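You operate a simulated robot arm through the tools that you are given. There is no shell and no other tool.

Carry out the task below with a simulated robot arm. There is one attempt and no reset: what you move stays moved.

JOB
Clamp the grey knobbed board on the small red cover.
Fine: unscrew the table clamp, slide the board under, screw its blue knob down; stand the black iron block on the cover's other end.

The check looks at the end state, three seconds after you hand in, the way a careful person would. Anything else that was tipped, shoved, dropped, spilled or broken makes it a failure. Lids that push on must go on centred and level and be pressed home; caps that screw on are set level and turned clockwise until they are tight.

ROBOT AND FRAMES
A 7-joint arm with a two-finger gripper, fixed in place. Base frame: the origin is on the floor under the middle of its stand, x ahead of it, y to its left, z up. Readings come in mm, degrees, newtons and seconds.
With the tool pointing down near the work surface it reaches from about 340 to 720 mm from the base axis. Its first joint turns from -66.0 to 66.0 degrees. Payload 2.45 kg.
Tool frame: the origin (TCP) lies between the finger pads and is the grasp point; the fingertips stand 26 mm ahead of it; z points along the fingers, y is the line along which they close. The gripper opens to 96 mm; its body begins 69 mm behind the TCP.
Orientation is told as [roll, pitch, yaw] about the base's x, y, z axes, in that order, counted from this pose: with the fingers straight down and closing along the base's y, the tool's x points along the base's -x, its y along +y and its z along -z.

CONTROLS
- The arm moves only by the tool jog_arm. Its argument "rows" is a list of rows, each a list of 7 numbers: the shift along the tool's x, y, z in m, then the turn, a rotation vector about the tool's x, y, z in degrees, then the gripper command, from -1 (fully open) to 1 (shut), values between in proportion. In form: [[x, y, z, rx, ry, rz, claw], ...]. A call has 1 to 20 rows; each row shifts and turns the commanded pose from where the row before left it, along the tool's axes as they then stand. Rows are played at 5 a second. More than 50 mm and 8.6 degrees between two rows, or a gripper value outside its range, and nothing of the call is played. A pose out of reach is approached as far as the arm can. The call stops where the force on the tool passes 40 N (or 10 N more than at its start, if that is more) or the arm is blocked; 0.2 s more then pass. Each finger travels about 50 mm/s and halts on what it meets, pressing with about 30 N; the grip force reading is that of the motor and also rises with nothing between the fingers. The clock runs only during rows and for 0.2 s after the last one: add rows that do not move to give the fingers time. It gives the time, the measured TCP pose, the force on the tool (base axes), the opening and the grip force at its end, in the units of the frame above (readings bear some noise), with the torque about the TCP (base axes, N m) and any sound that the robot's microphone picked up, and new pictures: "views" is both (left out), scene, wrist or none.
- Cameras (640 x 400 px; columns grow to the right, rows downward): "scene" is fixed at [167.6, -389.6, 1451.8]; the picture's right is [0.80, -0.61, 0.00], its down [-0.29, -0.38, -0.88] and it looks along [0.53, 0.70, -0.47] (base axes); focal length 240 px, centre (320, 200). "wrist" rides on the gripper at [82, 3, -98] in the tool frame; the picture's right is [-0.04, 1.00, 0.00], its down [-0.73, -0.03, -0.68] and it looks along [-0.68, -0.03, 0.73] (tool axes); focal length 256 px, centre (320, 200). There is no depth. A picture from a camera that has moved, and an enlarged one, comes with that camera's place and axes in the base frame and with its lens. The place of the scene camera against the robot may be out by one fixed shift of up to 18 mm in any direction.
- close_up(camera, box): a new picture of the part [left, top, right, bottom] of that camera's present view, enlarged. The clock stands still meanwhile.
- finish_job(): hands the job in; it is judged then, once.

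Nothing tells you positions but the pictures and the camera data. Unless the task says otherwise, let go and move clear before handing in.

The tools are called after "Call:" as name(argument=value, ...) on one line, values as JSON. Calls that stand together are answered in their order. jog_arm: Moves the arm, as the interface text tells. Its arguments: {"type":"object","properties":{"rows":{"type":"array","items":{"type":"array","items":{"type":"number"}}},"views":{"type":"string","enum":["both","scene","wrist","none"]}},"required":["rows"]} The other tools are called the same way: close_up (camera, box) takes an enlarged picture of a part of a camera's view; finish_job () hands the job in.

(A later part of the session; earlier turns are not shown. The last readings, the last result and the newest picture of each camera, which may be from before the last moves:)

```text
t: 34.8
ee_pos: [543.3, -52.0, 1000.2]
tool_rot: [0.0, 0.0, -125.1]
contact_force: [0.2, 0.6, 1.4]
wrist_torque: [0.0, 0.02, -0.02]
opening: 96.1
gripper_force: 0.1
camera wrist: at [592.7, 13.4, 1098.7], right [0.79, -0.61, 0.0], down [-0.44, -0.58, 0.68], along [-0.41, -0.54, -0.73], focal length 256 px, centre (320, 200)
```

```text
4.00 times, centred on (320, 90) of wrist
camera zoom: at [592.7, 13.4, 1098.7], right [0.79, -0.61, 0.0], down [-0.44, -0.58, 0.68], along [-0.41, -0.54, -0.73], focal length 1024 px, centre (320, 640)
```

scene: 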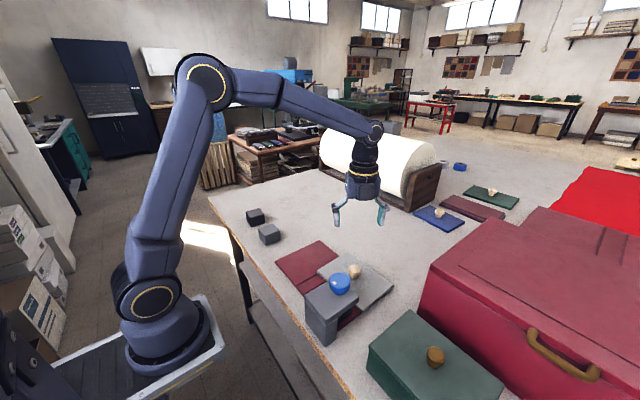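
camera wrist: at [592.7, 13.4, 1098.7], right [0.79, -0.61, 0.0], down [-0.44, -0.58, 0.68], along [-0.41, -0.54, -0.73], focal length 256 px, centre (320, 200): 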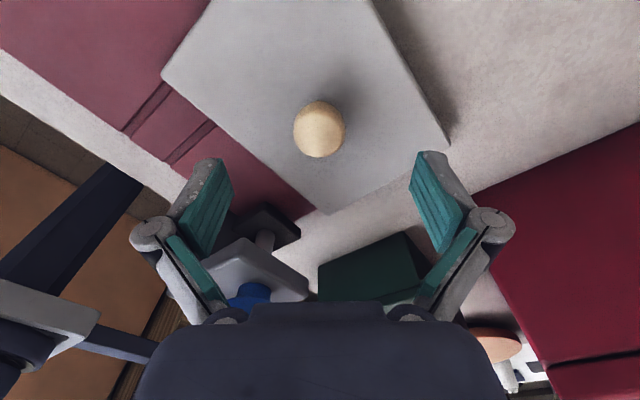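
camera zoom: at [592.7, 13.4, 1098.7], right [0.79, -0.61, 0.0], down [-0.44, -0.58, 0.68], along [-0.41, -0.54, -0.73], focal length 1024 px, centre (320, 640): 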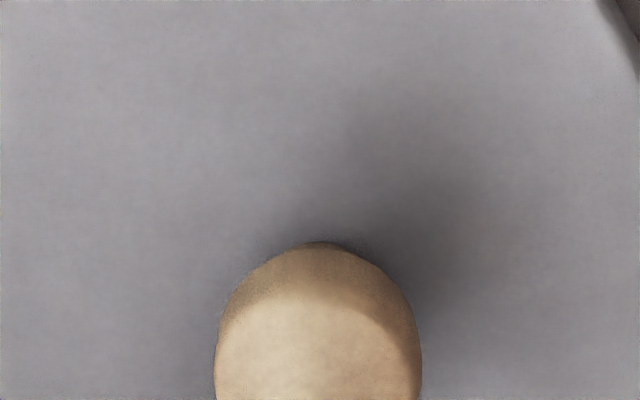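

The knob is well centred now, so I'm descending gently to grasp height with the fingertips just above the board.

Call:
jog_arm(rows=[[0, 0, 0.02, 0, 0, 0, -1], [0, 0, 0.02, 0, 0, 0, -1], [0, 0, 0.01, 0, 0, 0, -1], [0, 0, 0, 0, 0, 0, -1]], views="both")

Call:
close_up(camera="scene", box=[320, 230, 400, 310])

```text
t: 35.8
ee_pos: [541.4, -52.7, 948.8]
tool_rot: [-0.2, 0.1, -125.0]
contact_force: [-1.1, 0.1, -0.3]
wrist_torque: [0.01, -0.02, 0.02]
opening: 96.0
gripper_force: 0.0
camera wrist: at [592.6, 13.2, 1048.2], right [0.79, -0.61, 0.0], down [-0.44, -0.58, 0.68], along [-0.41, -0.54, -0.73], focal length 256 px, centre (320, 200)
```

scene: 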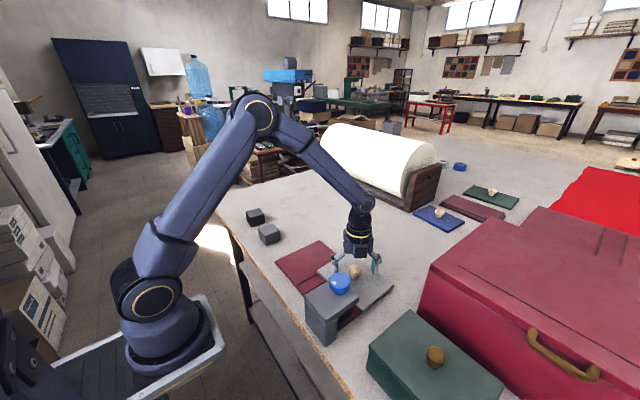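
wrist: 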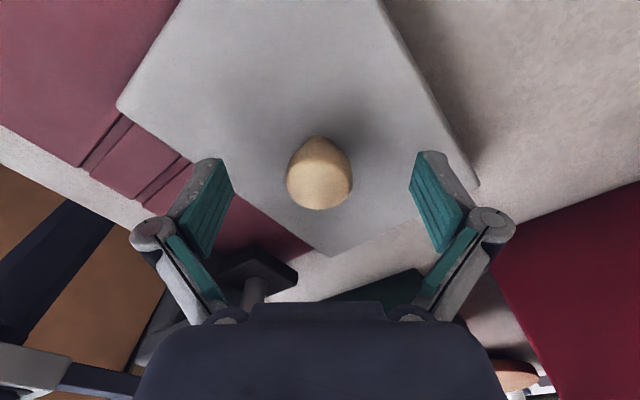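

```text
5.00 times, centred on (360, 270) of scene
camera zoom: at [167.6, -389.6, 1451.8], right [0.8, -0.61, 0.0], down [-0.29, -0.38, -0.88], along [0.53, 0.7, -0.47], focal length 1199 px, centre (120, -150)
```

zoom: 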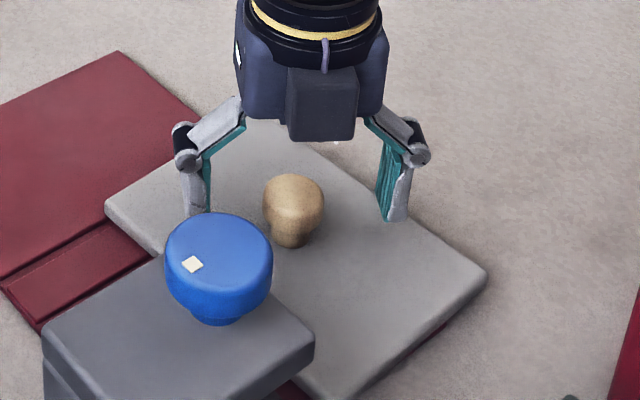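

The fingers straddle the knob about 8 mm above the board. I'm closing on the knob.

Call:
jog_arm(rows=[[0, 0, 0.001, 0, 0, 0, 1], [0, 0, 0, 0, 0, 0, 1], [0, 0, 0, 0, 0, 0, 1], [0, 0, 0, 0, 0, 0, 1], [0, 0, 0, 0, 0, 0, 1], [0, 0, 0, 0, 0, 0, 1]], views="both")

Call:
close_up(camera="scene", box=[320, 230, 400, 310])

```text
t: 37.2
ee_pos: [542.3, -50.0, 948.6]
tool_rot: [-0.2, -0.1, -125.0]
contact_force: [-1.2, 0.8, 0.8]
wrist_torque: [-0.04, 0.0, -0.01]
opening: 32.1
gripper_force: 29.9
camera wrist: at [593.1, 13.5, 1047.2], right [0.79, -0.61, 0.0], down [-0.44, -0.58, 0.68], along [-0.41, -0.54, -0.73], focal length 256 px, centre (320, 200)
```

scene: 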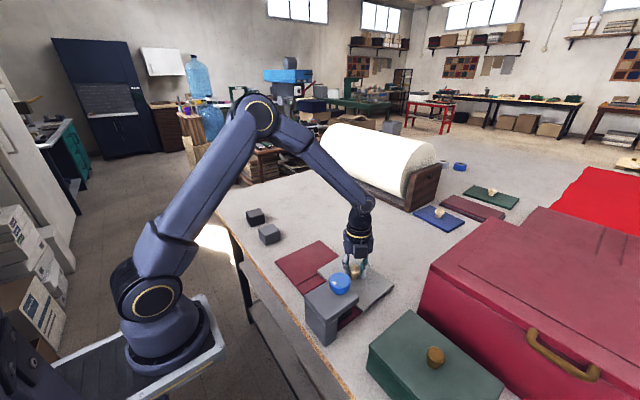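
wrist: 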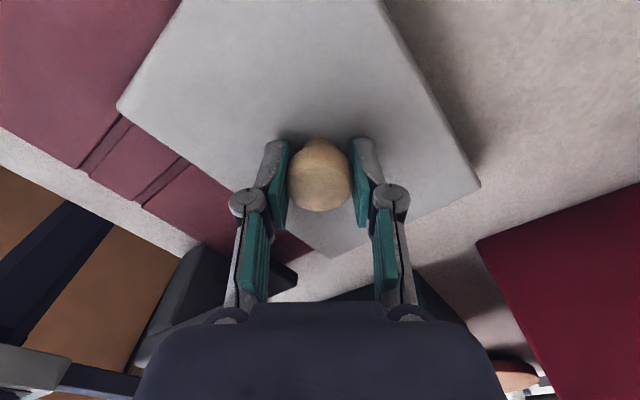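

```text
5.00 times, centred on (360, 270) of scene
camera zoom: at [167.6, -389.5, 1451.8], right [0.8, -0.61, 0.0], down [-0.29, -0.38, -0.88], along [0.53, 0.7, -0.47], focal length 1199 px, centre (120, -150)
```

zoom: 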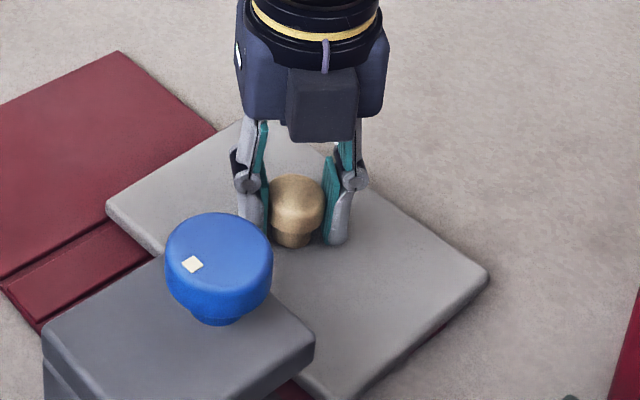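

The knob is gripped (32 mm). I'll lift a few millimetres and read the weight.

Call:
jog_arm(rows=[[0, 0, -0.0015, 0, 0, 0, 1], [0, 0, -0.0015, 0, 0, 0, 1], [0, 0, 0, 0, 0, 0, 1]], views="wrist")

Call:
close_up(camera="scene", box=[320, 230, 400, 310])

Call:
close_up(camera="scene", box=[330, 280, 400, 330])

```text
t: 38.0
ee_pos: [543.6, -51.0, 951.1]
tool_rot: [-0.3, -0.1, -125.1]
contact_force: [0.7, -0.3, -1.8]
wrist_torque: [-0.01, 0.01, -0.03]
opening: 32.1
gripper_force: 29.8
camera wrist: at [593.1, 13.4, 1050.0], right [0.79, -0.61, 0.0], down [-0.44, -0.58, 0.68], along [-0.41, -0.54, -0.73], focal length 256 px, centre (320, 200)
```

wrist: 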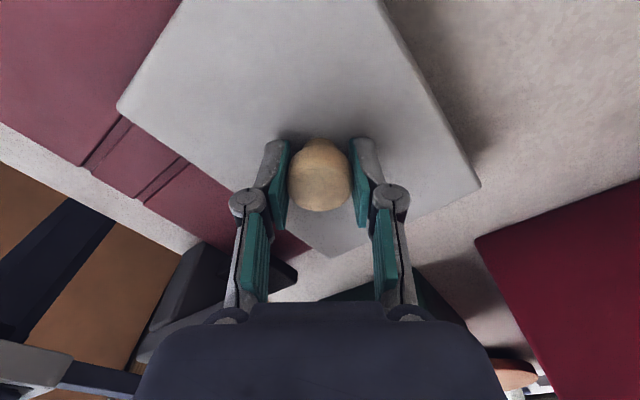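

```text
5.00 times, centred on (360, 270) of scene
camera zoom: at [167.7, -389.6, 1451.8], right [0.8, -0.61, 0.0], down [-0.29, -0.38, -0.88], along [0.53, 0.7, -0.47], focal length 1199 px, centre (120, -150)
```

zoom: 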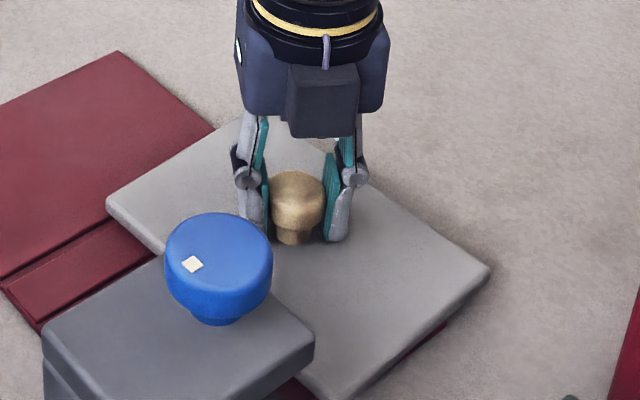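

```text
8.00 times, centred on (365, 305) of scene
camera zoom: at [167.7, -389.6, 1451.8], right [0.8, -0.61, 0.0], down [-0.29, -0.38, -0.88], along [0.53, 0.7, -0.47], focal length 1918 px, centre (-40, -640)
```

zoom: 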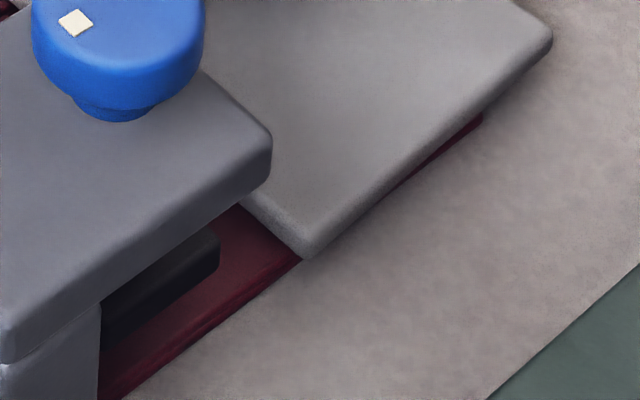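

The board is lifted and level (weight about 2–3 N), and I estimate a few millimetres of clearance below the pad. I'll straighten it by 2.5° and move 20 mm toward the clamp, then look before going under.

Call:
jog_arm(rows=[[0, 0, 0, 0, 0, 2.5, 1], [-0.00225, -0.0046, 0, 0, 0, 0, 1], [-0.00225, -0.0046, 0, 0, 0, 0, 1], [-0.00225, -0.0046, 0, 0, 0, 0, 1], [-0.00225, -0.0046, 0, 0, 0, 0, 1], [0, 0, 0, 0, 0, 0, 1]], views="wrist")

Call:
close_up(camera="scene", box=[320, 290, 372, 330])

Call:
close_up(camera="scene", box=[270, 230, 400, 330])

```text
t: 39.4
ee_pos: [522.6, -47.2, 950.6]
tool_rot: [-0.2, -0.1, -127.6]
contact_force: [0.3, -0.8, -2.1]
wrist_torque: [0.0, 0.0, 0.04]
opening: 32.3
gripper_force: 29.5
camera wrist: at [575.6, 15.6, 1049.5], right [0.77, -0.64, 0.0], down [-0.47, -0.56, 0.68], along [-0.44, -0.52, -0.73], focal length 256 px, centre (320, 200)
```

wrist: 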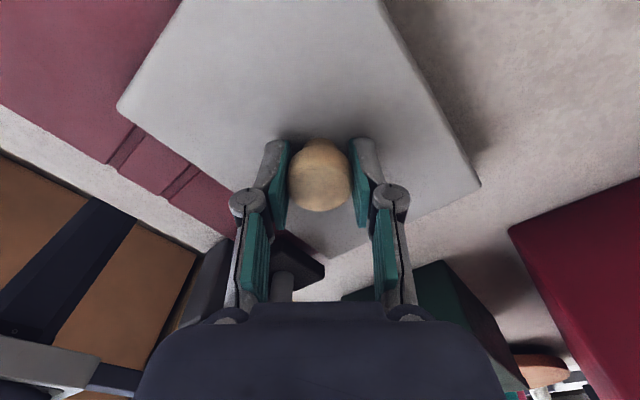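

```text
10.00 times, centred on (346, 310) of scene
camera zoom: at [167.7, -389.6, 1451.8], right [0.8, -0.61, 0.0], down [-0.29, -0.38, -0.88], along [0.53, 0.7, -0.47], focal length 2398 px, centre (60, -900)
```

zoom: 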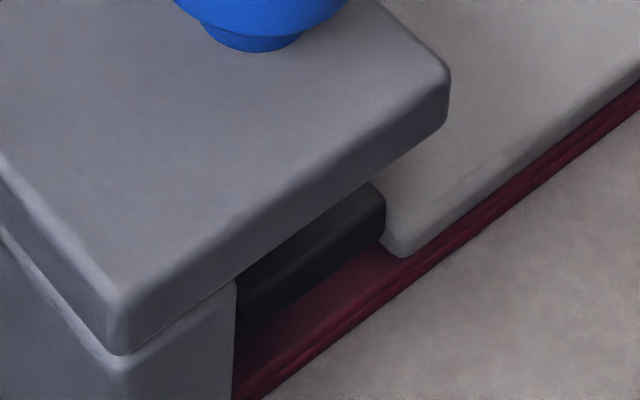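

```text
4.00 times, centred on (335, 280) of scene
camera zoom: at [167.7, -389.6, 1451.8], right [0.8, -0.61, 0.0], down [-0.29, -0.38, -0.88], along [0.53, 0.7, -0.47], focal length 959 px, centre (260, -120)
```

zoom: 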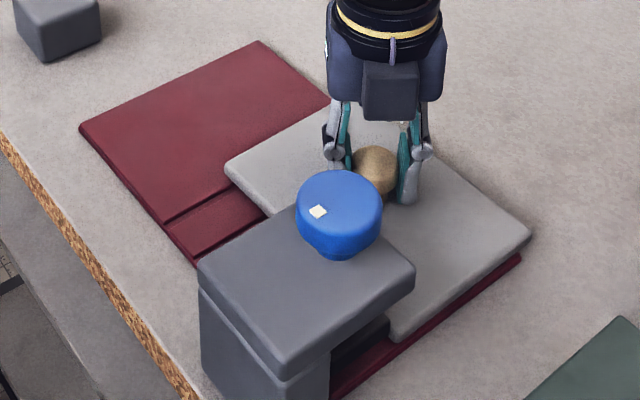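

The board's leading corner is now right beside the pad. I'll zoom in more to compare the pad underside with the board top.

Call:
close_up(camera="scene", box=[344, 304, 362, 320])

Call:
close_up(camera="wrist", box=[255, 210, 355, 310])

```text
16.00 times, centred on (353, 312) of scene
camera zoom: at [167.7, -389.6, 1451.8], right [0.8, -0.61, 0.0], down [-0.29, -0.38, -0.88], along [0.53, 0.7, -0.47], focal length 3837 px, centre (-208, -1592)
```

zoom: 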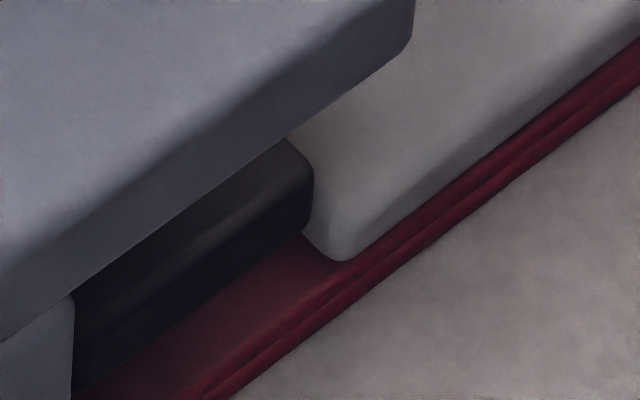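

```text
4.00 times, centred on (305, 260) of wrist
camera zoom: at [575.6, 15.6, 1049.5], right [0.77, -0.64, 0.0], down [-0.47, -0.56, 0.68], along [-0.44, -0.52, -0.73], focal length 1024 px, centre (380, -40)
```

zoom: 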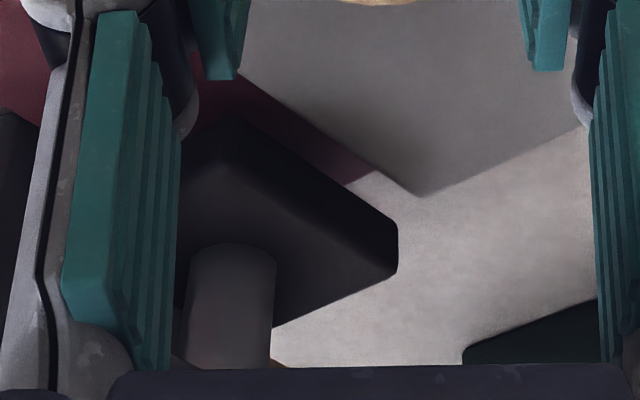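

From the wrist camera the pad underside is at about 925 and the lifted board top at about 919, so there's a few mm of clearance. I'm moving under in small steps and checking force.

Call:
jog_arm(rows=[[-0.00244, -0.00317, 0.0004, 0, 0, 0, 1], [-0.00244, -0.00317, 0, 0, 0, 0, 1], [-0.00244, -0.00317, 0, 0, 0, 0, 1], [0, 0, 0, 0, 0, 0, 1]], views="wrist")

Call:
close_up(camera="scene", box=[330, 295, 366, 327])

```text
t: 40.4
ee_pos: [510.5, -44.8, 950.4]
tool_rot: [-0.2, -0.1, -127.6]
contact_force: [0.5, -0.8, -1.7]
wrist_torque: [0.0, 0.0, -0.02]
opening: 32.3
gripper_force: 30.5
camera wrist: at [563.2, 16.5, 1048.9], right [0.77, -0.64, 0.0], down [-0.47, -0.56, 0.68], along [-0.44, -0.52, -0.73], focal length 256 px, centre (320, 200)
```

wrist: 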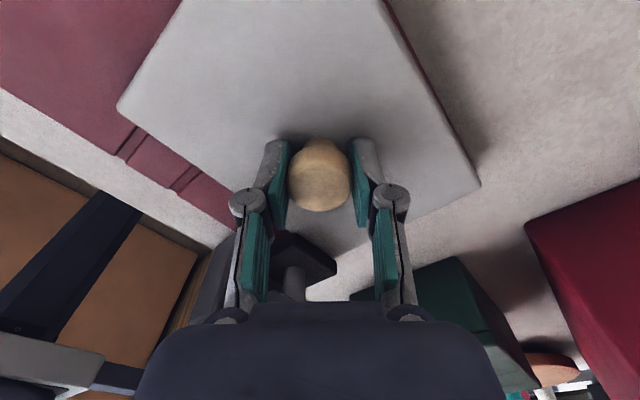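

```text
12.50 times, centred on (348, 311) of scene
camera zoom: at [167.7, -389.6, 1451.8], right [0.8, -0.61, 0.0], down [-0.29, -0.38, -0.88], along [0.53, 0.7, -0.47], focal length 2998 px, centre (-30, -1188)
```

zoom: 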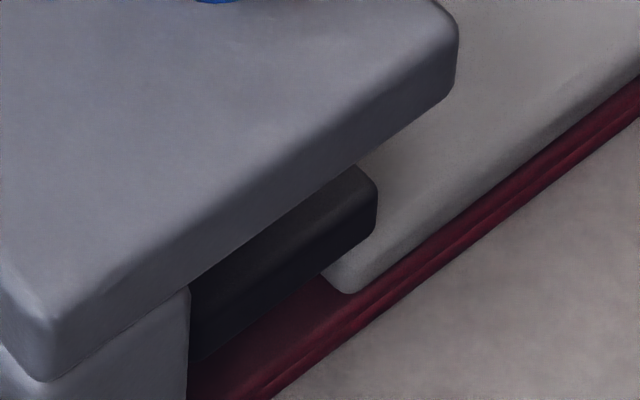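

The board is passing under the pad without contact. Continuing the slide.

Call:
jog_arm(rows=[[-0.00244, -0.00317, 0, 0, 0, 0, 1], [-0.00244, -0.00317, 0, 0, 0, 0, 1], [-0.00244, -0.00317, 0, 0, 0, 0, 1], [-0.00244, -0.00317, 0, 0, 0, 0, 1], [-0.00244, -0.00317, 0, 0, 0, 0, 1], [-0.00244, -0.00317, 0, 0, 0, 0, 1], [0, 0, 0, 0, 0, 0, 1]], views="both")

Call:
close_up(camera="scene", box=[330, 295, 366, 327])

Call:
close_up(camera="scene", box=[300, 230, 380, 310])

```text
t: 42.0
ee_pos: [487.9, -46.2, 951.6]
tool_rot: [-0.2, -0.1, -127.6]
contact_force: [0.1, 0.5, -1.3]
wrist_torque: [0.03, 0.0, 0.02]
opening: 32.0
gripper_force: 30.3
camera wrist: at [540.1, 16.7, 1049.2], right [0.77, -0.64, 0.0], down [-0.47, -0.56, 0.68], along [-0.44, -0.52, -0.73], focal length 256 px, centre (320, 200)
```

scene: 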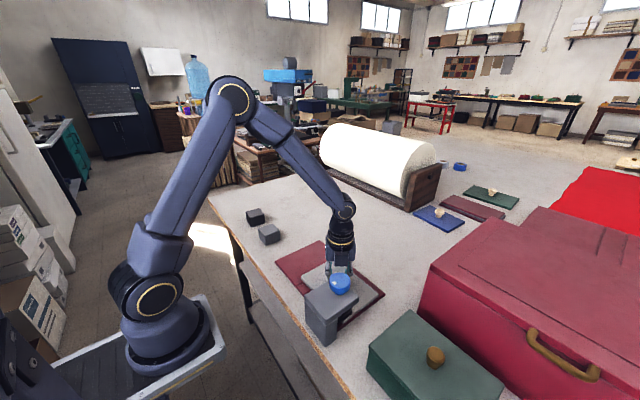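
wrist: 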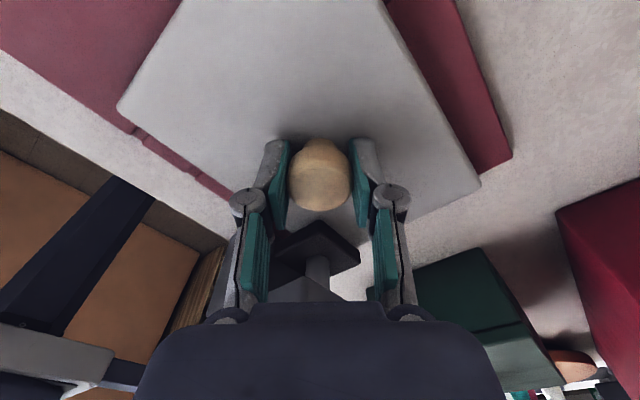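

```text
12.50 times, centred on (348, 311) of scene
camera zoom: at [167.7, -389.6, 1451.8], right [0.8, -0.61, 0.0], down [-0.29, -0.38, -0.88], along [0.53, 0.7, -0.47], focal length 2998 px, centre (-30, -1188)
```

zoom: 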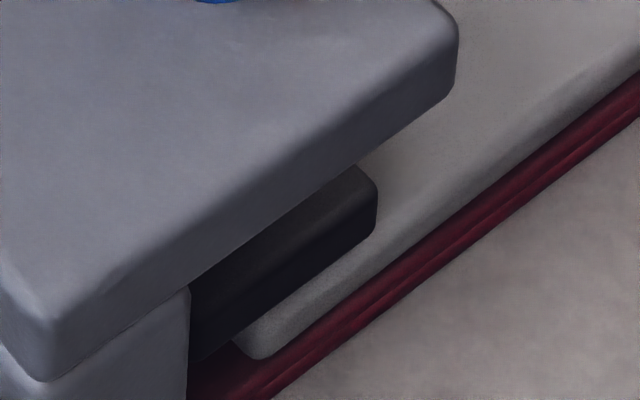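

```text
5.00 times, centred on (340, 270) of scene
camera zoom: at [167.7, -389.6, 1451.8], right [0.8, -0.61, 0.0], down [-0.29, -0.38, -0.88], along [0.53, 0.7, -0.47], focal length 1199 px, centre (220, -150)
```

zoom: 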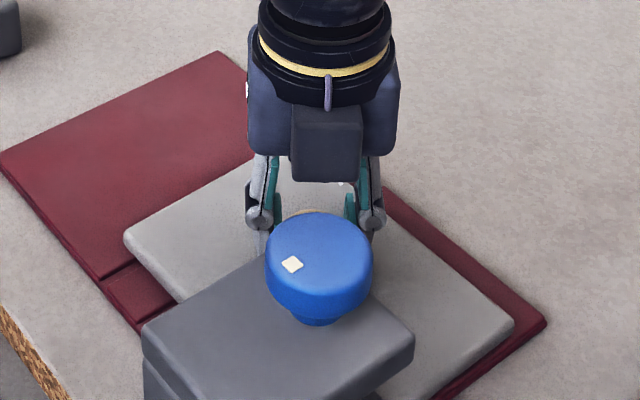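

There's still room before the clamp's column, and the gripper clears the blue knob. I'll go another 12 mm so the pad sits fully over the board.

Call:
jog_arm(rows=[[-0.00244, -0.00317, 0, 0, 0, 0, 1], [-0.00244, -0.00317, 0, 0, 0, 0, 1], [-0.00183, -0.00238, 0, 0, 0, 0, 1], [0, 0, 0, 0, 0, 0, 1]], views="wrist")

Call:
close_up(camera="scene", box=[330, 295, 366, 327])

Call:
close_up(camera="scene", box=[280, 230, 390, 330])

```text
t: 43.0
ee_pos: [476.2, -45.8, 951.2]
tool_rot: [-0.1, -0.1, -127.5]
contact_force: [0.8, 0.2, -2.5]
wrist_torque: [0.03, -0.02, 0.03]
opening: 32.2
gripper_force: 29.9
camera wrist: at [528.7, 16.4, 1049.6], right [0.77, -0.64, 0.0], down [-0.47, -0.56, 0.68], along [-0.44, -0.52, -0.73], focal length 256 px, centre (320, 200)
```

wrist: 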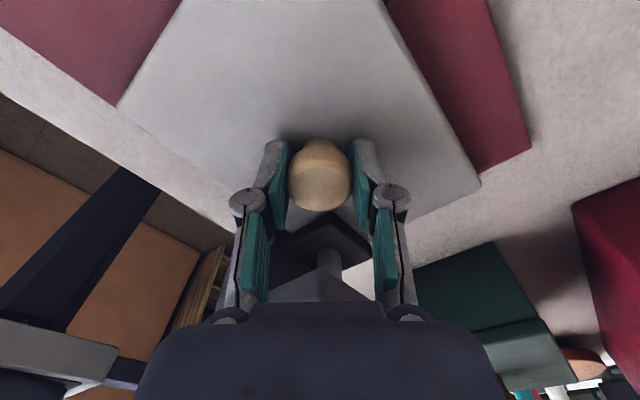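

```text
12.50 times, centred on (348, 311) of scene
camera zoom: at [167.7, -389.6, 1451.8], right [0.8, -0.61, 0.0], down [-0.29, -0.38, -0.88], along [0.53, 0.7, -0.47], focal length 2998 px, centre (-30, -1188)
```

zoom: 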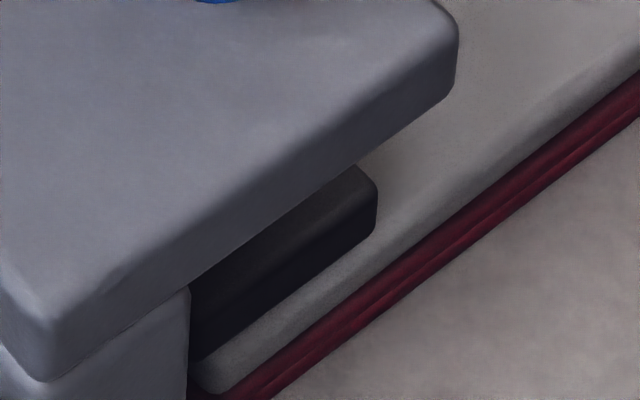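

```text
4.00 times, centred on (335, 280) of scene
camera zoom: at [167.7, -389.6, 1451.8], right [0.8, -0.61, 0.0], down [-0.29, -0.38, -0.88], along [0.53, 0.7, -0.47], focal length 959 px, centre (260, -120)
```

zoom: 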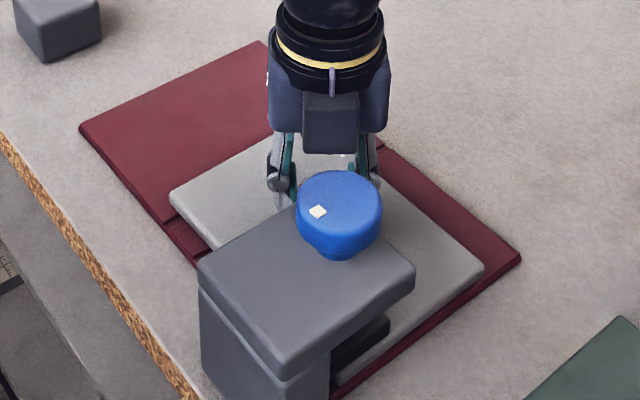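

The board now lies square within the cover's outline, with its near edge close to the column and the pad fully above it. I'm lowering it onto the cover.

Call:
jog_arm(rows=[[0, 0, 0.0013, 0, 0, 0, 1], [0, 0, 0.0013, 0, 0, 0, 1], [0, 0, 0, 0, 0, 0, 1]], views="none")

```text
t: 43.8
ee_pos: [476.6, -46.5, 949.7]
tool_rot: [-0.2, -0.1, -127.6]
contact_force: [0.2, 0.0, -1.7]
wrist_torque: [0.05, -0.02, -0.04]
opening: 32.1
gripper_force: 29.7
```

It's still carrying the board's weight, so I'll lower in half-millimetre steps until it's supported.

Call:
jog_arm(rows=[[0, 0, 0.0005, 0, 0, 0, 1], [0, 0, 0, 0, 0, 0, 1]], views="none")

Call:
jog_arm(rows=[[0, 0, 0.0005, 0, 0, 0, 1], [0, 0, 0, 0, 0, 0, 1]], views="none")

```text
t: 44.4
ee_pos: [474.9, -46.9, 949.4]
tool_rot: [-0.1, 0.0, -127.6]
contact_force: [-2.2, -0.6, 8.3]
wrist_torque: [-0.03, 0.06, -0.04]
opening: 32.2
gripper_force: 29.8
```

```text
t: 45.0
ee_pos: [475.4, -45.0, 948.2]
tool_rot: [-0.1, 0.0, -127.5]
contact_force: [-8.0, -2.2, 26.1]
wrist_torque: [0.01, 0.13, -0.01]
opening: 32.3
gripper_force: 30.0
```

The board is seated. I'll relax the pressure, release, and rise straight up.

Call:
jog_arm(rows=[[0, 0, -0.0007, 0, 0, 0, 1], [0, 0, 0, 0, 0, 0, 0.2], [0, 0, 0, 0, 0, 0, -0.3], [0, 0, 0, 0, 0, 0, -0.3], [0, 0, 0, 0, 0, 0, -0.3]], views="wrist")

```text
t: 46.2
ee_pos: [476.5, -45.2, 948.2]
tool_rot: [-0.1, -0.1, -127.5]
contact_force: [-0.1, 1.3, 0.4]
wrist_torque: [-0.04, 0.0, -0.02]
opening: 62.5
gripper_force: 0.0
camera wrist: at [528.7, 16.9, 1046.9], right [0.77, -0.64, 0.0], down [-0.47, -0.56, 0.68], along [-0.44, -0.52, -0.73], focal length 256 px, centre (320, 200)
```

wrist: 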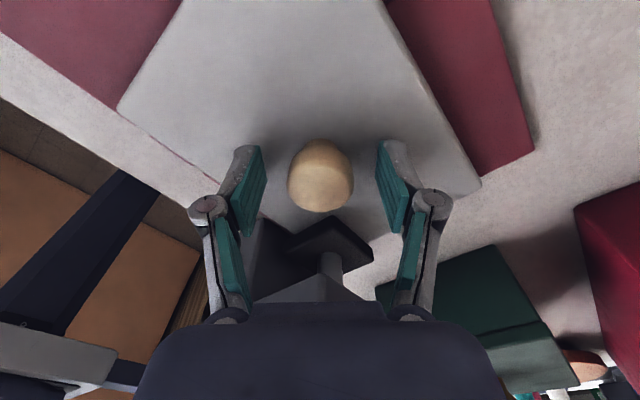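

Released cleanly. I'm rising straight up and turning the wrist back counter-clockwise, to prepare for screwing the clamp down clockwise.

Call:
jog_arm(rows=[[0, 0, -0.033, 0, 0, 0, -0.3], [0, 0, -0.033, 0, 0, 0, -0.3], [0, 0, -0.033, 0, 0, 0, -0.3], [0, 0, -0.033, 0, 0, 0, -0.3], [0, 0, -0.033, 0, 0, 0, -1], [0, 0, 0, 0, 0, -8.5, -1], [0, 0, 0, 0, 0, -8.5, -1], [0, 0, 0, 0, 0, -8.5, -1], [0, 0, 0, 0, 0, -8.5, -1], [0, 0, 0, 0, 0, -8.5, -1], [0, 0, 0, 0, 0, -8.5, -1], [0, 0, 0, 0, 0, -8.5, -1], [0, 0, 0, 0, 0, -8.5, -1], [0, 0, 0, 0, 0, -8.5, -1], [0, 0, 0, 0, 0, -8.5, -1], [0, 0, 0, 0, 0, -8.5, -1], [0, 0, 0, 0, 0, -8.5, -1], [0, 0, 0, 0, 0, -8.5, -1], [0, 0, 0, 0, 0, -8.5, -1], [0, 0, 0, 0, 0, -8.5, -1]], views="both")

Call:
close_up(camera="scene", box=[270, 230, 400, 330])

Call:
close_up(camera="scene", box=[330, 295, 366, 327])

```text
t: 50.4
ee_pos: [476.0, -46.3, 1113.4]
tool_rot: [0.1, 0.2, 0.1]
contact_force: [-0.2, -0.7, 0.5]
wrist_torque: [-0.01, 0.03, 0.0]
opening: 96.1
gripper_force: 0.1
camera wrist: at [395.4, -43.1, 1212.0], right [0.04, 1.0, 0.0], down [0.74, -0.03, 0.68], along [0.68, -0.03, -0.74], focal length 256 px, centre (320, 200)
```

scene: 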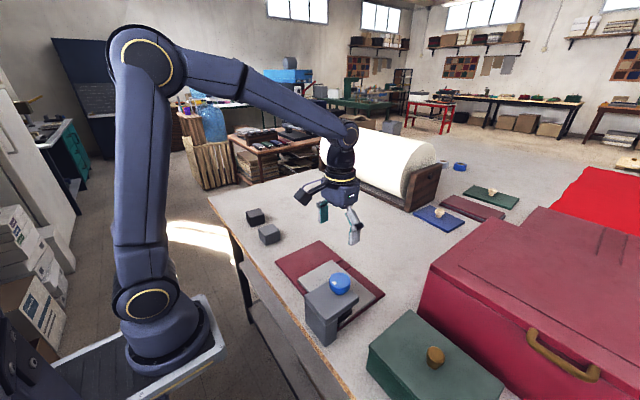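
wrist: 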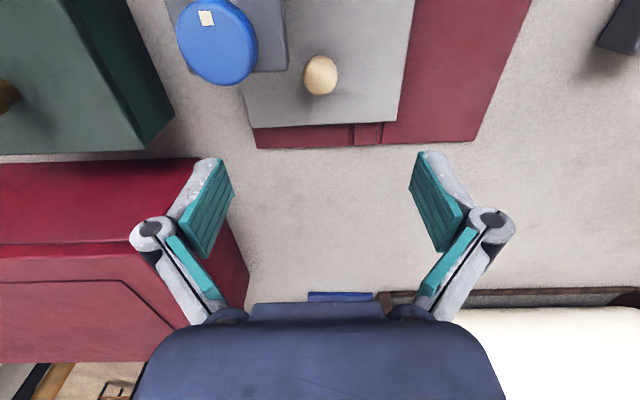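

```text
4.00 times, centred on (335, 280) of scene
camera zoom: at [167.6, -389.6, 1451.8], right [0.8, -0.61, 0.0], down [-0.29, -0.38, -0.88], along [0.53, 0.7, -0.47], focal length 959 px, centre (260, -120)
```

zoom: 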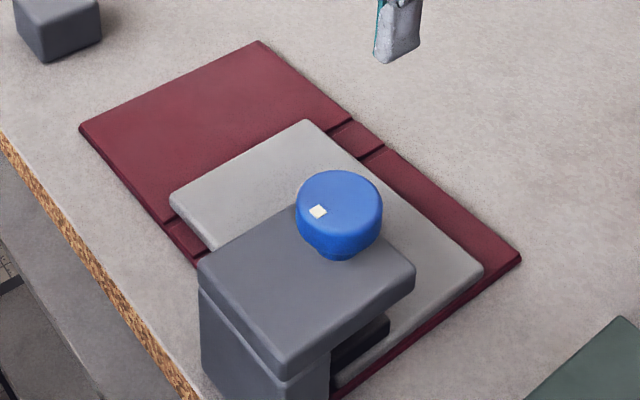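

```text
12.50 times, centred on (348, 311) of scene
camera zoom: at [167.6, -389.6, 1451.8], right [0.8, -0.61, 0.0], down [-0.29, -0.38, -0.88], along [0.53, 0.7, -0.47], focal length 2998 px, centre (-30, -1188)
```

zoom: 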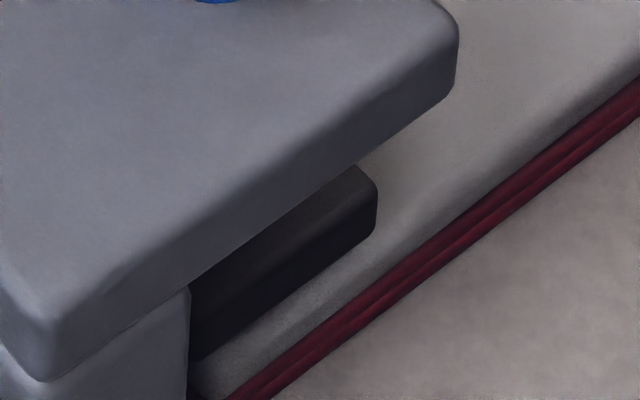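

The board is seated and parallel on the cover. I'm moving back over the blue knob with the wrist turned to about +42°, leaving plenty of clockwise travel.

Call:
jog_arm(rows=[[0.0152, -0.0212, 0, 0, 0, 0, -1], [0.0152, -0.0212, 0, 0, 0, 0, -1], [0.0152, -0.0212, 0, 0, 0, 0, -1], [0, 0, 0, 0, 0, -8.5, -1], [0, 0, 0, 0, 0, -8.5, -1], [0, 0, 0, 0, 0, -8.5, -1], [0, 0, 0, 0, 0, -8.5, -1], [0, 0, 0, 0, 0, -8.5, -1], [0, 0, 0, 0, 0, 0, -1], [0, 0, 0, 0, 0, 0, -1]], views="wrist")

Call:
close_up(camera="wrist", box=[240, 40, 400, 160])

```text
t: 52.6
ee_pos: [429.9, -110.4, 1112.4]
tool_rot: [0.1, 0.1, 42.5]
contact_force: [0.0, -0.6, 0.7]
wrist_torque: [-0.02, -0.02, -0.01]
opening: 95.8
gripper_force: 0.1
camera wrist: at [368.6, -162.4, 1211.5], right [-0.65, 0.76, 0.0], down [0.56, 0.47, 0.68], along [0.52, 0.44, -0.74], focal length 256 px, centre (320, 200)
```

wrist: 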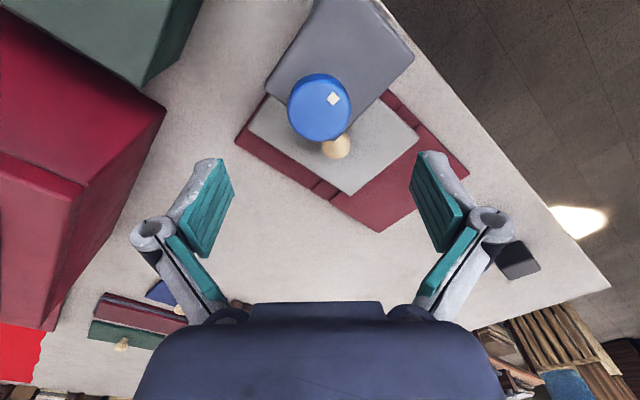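

```text
3.33 times, centred on (320, 100) of wrist
camera zoom: at [368.6, -162.4, 1211.5], right [-0.65, 0.76, 0.0], down [0.56, 0.47, 0.68], along [0.52, 0.44, -0.74], focal length 853 px, centre (320, 533)
```

zoom: 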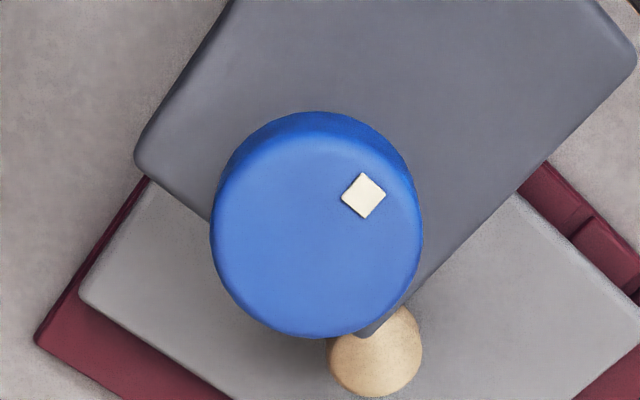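

The gripper is over the knob within about a millimetre. I'm descending to knob height and checking centring before closing.

Call:
jog_arm(rows=[[0.0007, -0.0003, 0.025, 0, 0, 0, -1], [0, 0, 0.025, 0, 0, 0, -1], [0, 0, 0.02, 0, 0, 0, -1], [0, 0, 0.0175, 0, 0, 0, -1], [0, 0, 0, 0, 0, 0, -1]], views="wrist")

Call:
close_up(camera="wrist", box=[240, 110, 400, 240])

```text
t: 53.8
ee_pos: [429.2, -109.7, 1025.6]
tool_rot: [0.1, 0.1, 42.4]
contact_force: [0.9, -0.2, -0.8]
wrist_torque: [0.0, 0.0, -0.02]
opening: 96.1
gripper_force: 0.1
camera wrist: at [367.7, -163.0, 1123.8], right [-0.64, 0.76, 0.0], down [0.56, 0.47, 0.68], along [0.52, 0.44, -0.74], focal length 256 px, centre (320, 200)
```

wrist: 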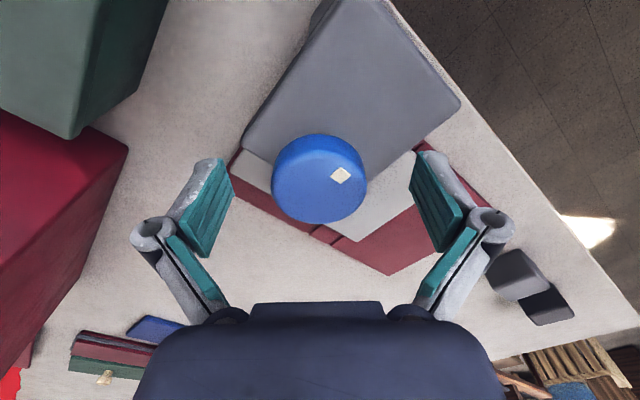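

```text
3.08 times, centred on (320, 175) of wrist
camera zoom: at [367.7, -163.0, 1123.8], right [-0.64, 0.76, 0.0], down [0.56, 0.47, 0.68], along [0.52, 0.44, -0.74], focal length 788 px, centre (320, 277)
```

zoom: 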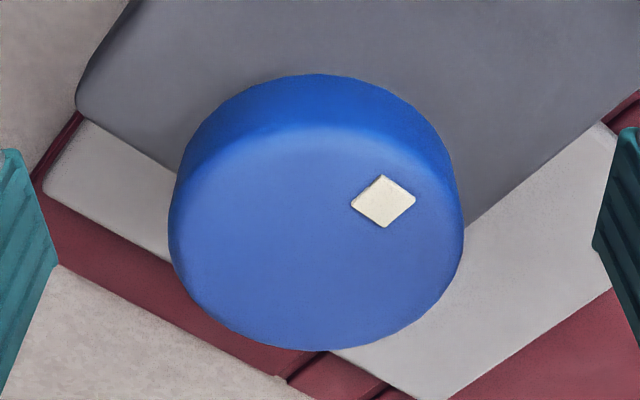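

Nearly centred. I'll make a 0.8 mm correction and close on the knob.

Call:
jog_arm(rows=[[0, -0.0008, 0, 0, 0, 0, -1], [0, 0, 0, 0, 0, 0, 1], [0, 0, 0, 0, 0, 0, 1], [0, 0, 0, 0, 0, 0, 1], [0, 0, 0, 0, 0, 0, 1], [0, 0, 0, 0, 0, 0, 1]], views="wrist")

```text
t: 55.2
ee_pos: [429.9, -111.9, 1026.0]
tool_rot: [0.2, 0.1, 42.3]
contact_force: [-0.7, 1.1, 2.1]
wrist_torque: [0.04, 0.08, 0.04]
opening: 46.7
gripper_force: 45.1
camera wrist: at [368.2, -163.6, 1124.3], right [-0.64, 0.76, 0.0], down [0.56, 0.47, 0.68], along [0.52, 0.44, -0.74], focal length 256 px, centre (320, 200)
```

wrist: 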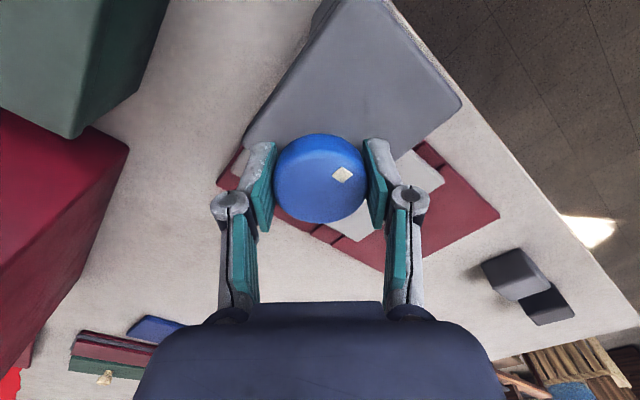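

Good grip with low side forces. Now I'm turning clockwise in stages, watching torque and pad.

Call:
jog_arm(rows=[[0, 0, 0, 0, 0, 6, 1], [0, 0, 0, 0, 0, 8, 1], [0, 0, 0, 0, 0, 8, 1], [0, 0, 0, 0, 0, 8, 1], [0, 0, 0, 0, 0, 0, 1]], views="wrist")

Call:
close_up(camera="scene", box=[330, 295, 366, 327])

```text
t: 56.4
ee_pos: [428.8, -110.8, 1026.3]
tool_rot: [0.2, 0.2, 12.3]
contact_force: [-5.5, 4.0, 2.1]
wrist_torque: [0.24, -0.19, -0.07]
opening: 46.6
gripper_force: 45.0
camera wrist: at [350.1, -124.6, 1124.4], right [-0.17, 0.98, 0.0], down [0.73, 0.13, 0.68], along [0.67, 0.12, -0.74], focal length 256 px, centre (320, 200)
```

wrist: 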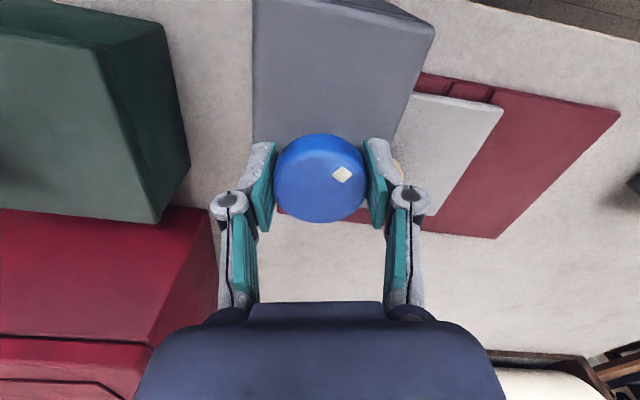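

```text
12.50 times, centred on (348, 311) of scene
camera zoom: at [167.4, -389.4, 1451.9], right [0.8, -0.61, 0.0], down [-0.29, -0.38, -0.88], along [0.53, 0.7, -0.47], focal length 2998 px, centre (-30, -1188)
```

zoom: 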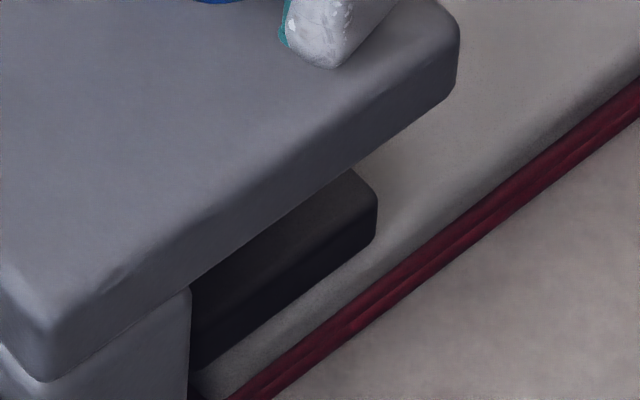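

The knob turns and the pad is descending. Continuing clockwise.

Call:
jog_arm(rows=[[0, 0, 0, 0, 0, 8, 1], [0, 0, 0, 0, 0, 8, 1], [0, 0, 0, 0, 0, 8, 1], [0, 0, 0, 0, 0, 8, 1], [0, 0, 0, 0, 0, 8, 1], [0, 0, 0, 0, 0, 0, 1]], views="wrist")

Call:
close_up(camera="scene", box=[330, 295, 366, 327])

```text
t: 57.8
ee_pos: [430.2, -109.6, 1025.1]
tool_rot: [0.0, 0.3, -27.8]
contact_force: [-10.2, 10.1, -3.0]
wrist_torque: [-0.21, -0.67, 0.24]
opening: 46.2
gripper_force: 44.8
camera wrist: at [359.9, -68.8, 1124.5], right [0.5, 0.87, 0.0], down [0.64, -0.37, 0.68], along [0.58, -0.34, -0.74], focal length 256 px, centre (320, 200)
```

wrist: 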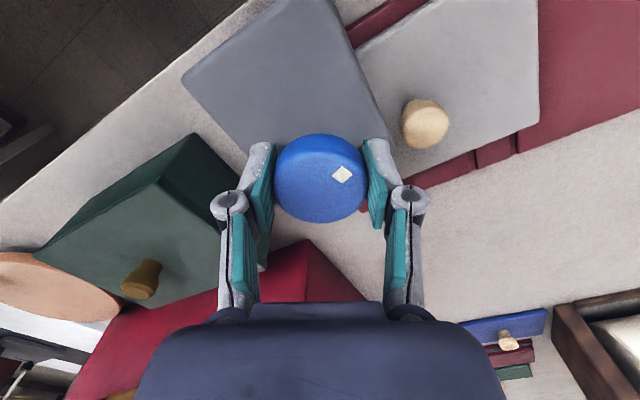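

```text
12.50 times, centred on (348, 311) of scene
camera zoom: at [167.4, -389.3, 1451.9], right [0.8, -0.61, 0.0], down [-0.29, -0.38, -0.88], along [0.53, 0.7, -0.47], focal length 2998 px, centre (-30, -1188)
```

zoom: 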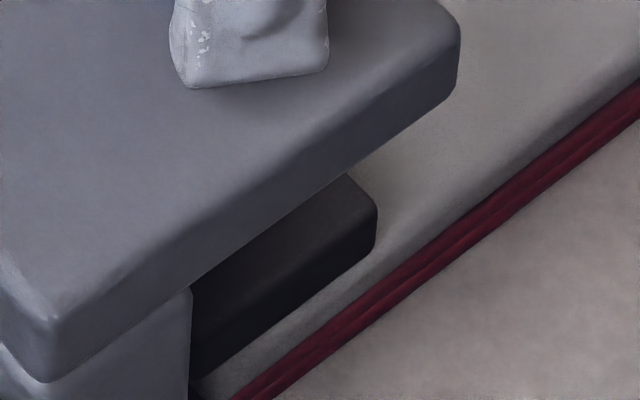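

The pad is coming down steadily. I'll trim the side load slightly and continue, reading the torque.

Call:
jog_arm(rows=[[0.0004, 0.0001, 0, 0, 0, 8, 1], [0, 0, 0, 0, 0, 8, 1], [0, 0, 0, 0, 0, 8, 1], [0, 0, 0, 0, 0, 0, 1]], views="none")

Call:
close_up(camera="scene", box=[330, 295, 366, 327])

Call:
close_up(camera="wrist", box=[240, 110, 400, 240])

```text
t: 58.8
ee_pos: [430.7, -108.6, 1026.2]
tool_rot: [0.0, -0.1, -51.7]
contact_force: [3.3, 1.4, -9.6]
wrist_torque: [-0.27, -0.37, 0.67]
opening: 46.4
gripper_force: 44.8
```

```text
12.50 times, centred on (348, 311) of scene
camera zoom: at [167.9, -389.6, 1451.8], right [0.8, -0.61, 0.0], down [-0.29, -0.38, -0.88], along [0.53, 0.7, -0.47], focal length 2998 px, centre (-30, -1188)
```

zoom: 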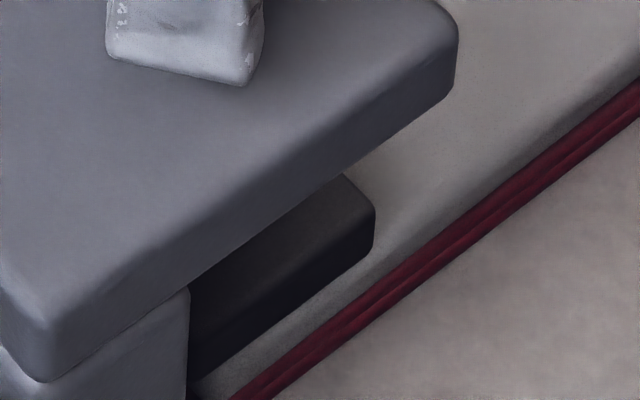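

```text
3.08 times, centred on (320, 175) of wrist
camera zoom: at [383.5, -44.2, 1125.0], right [0.81, 0.59, 0.0], down [0.43, -0.59, 0.68], along [0.4, -0.55, -0.73], focal length 788 px, centre (320, 277)
```

zoom: 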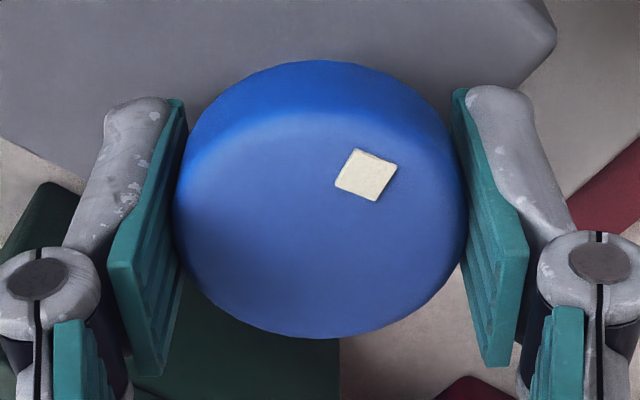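

The torque is up to 0.67 Nm and the mark started slipping in the grip, so the pad is bearing on the board. I'll turn a little more to confirm it's tight and inspect the pad.

Call:
jog_arm(rows=[[0, 0, 0, 0, 0, 8, 1], [0, 0, 0, 0, 0, 8, 1], [0, 0, 0, 0, 0, 8, 1], [0, 0, 0, 0, 0, 0, 1]], views="none")

Call:
close_up(camera="scene", box=[340, 302, 360, 320])

Call:
close_up(camera="wrist", box=[240, 110, 400, 240])

```text
t: 59.8
ee_pos: [430.7, -110.1, 1025.9]
tool_rot: [0.0, 0.0, -75.7]
contact_force: [6.6, 5.6, 5.9]
wrist_torque: [0.08, -0.05, 0.92]
opening: 46.6
gripper_force: 45.4
```

```text
16.00 times, centred on (350, 311) of scene
camera zoom: at [167.8, -389.4, 1451.8], right [0.8, -0.61, 0.0], down [-0.29, -0.38, -0.88], along [0.53, 0.7, -0.47], focal length 3837 px, centre (-160, -1576)
```

zoom: 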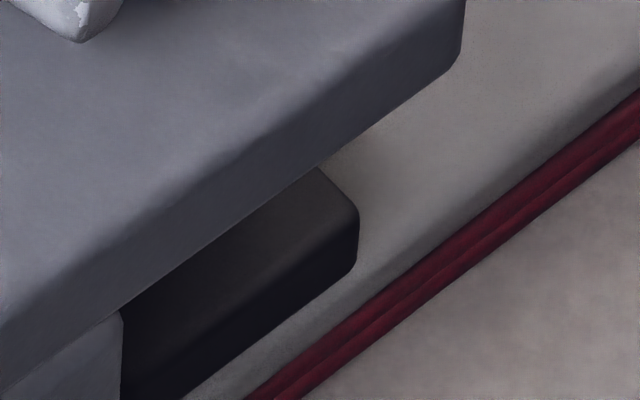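

```text
3.08 times, centred on (320, 175) of wrist
camera zoom: at [414.4, -30.7, 1125.0], right [0.98, 0.21, 0.0], down [0.15, -0.72, 0.68], along [0.14, -0.66, -0.73], focal length 788 px, centre (320, 277)
```

zoom: 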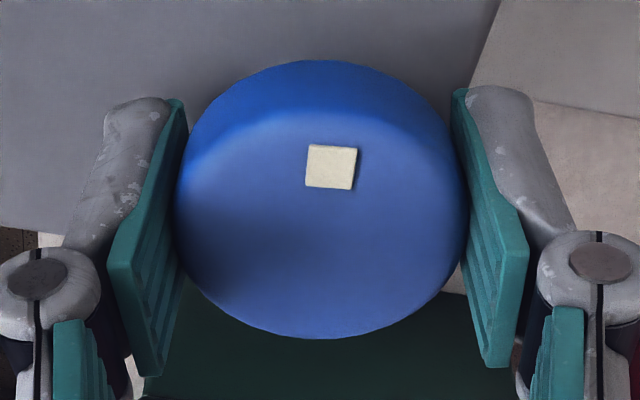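

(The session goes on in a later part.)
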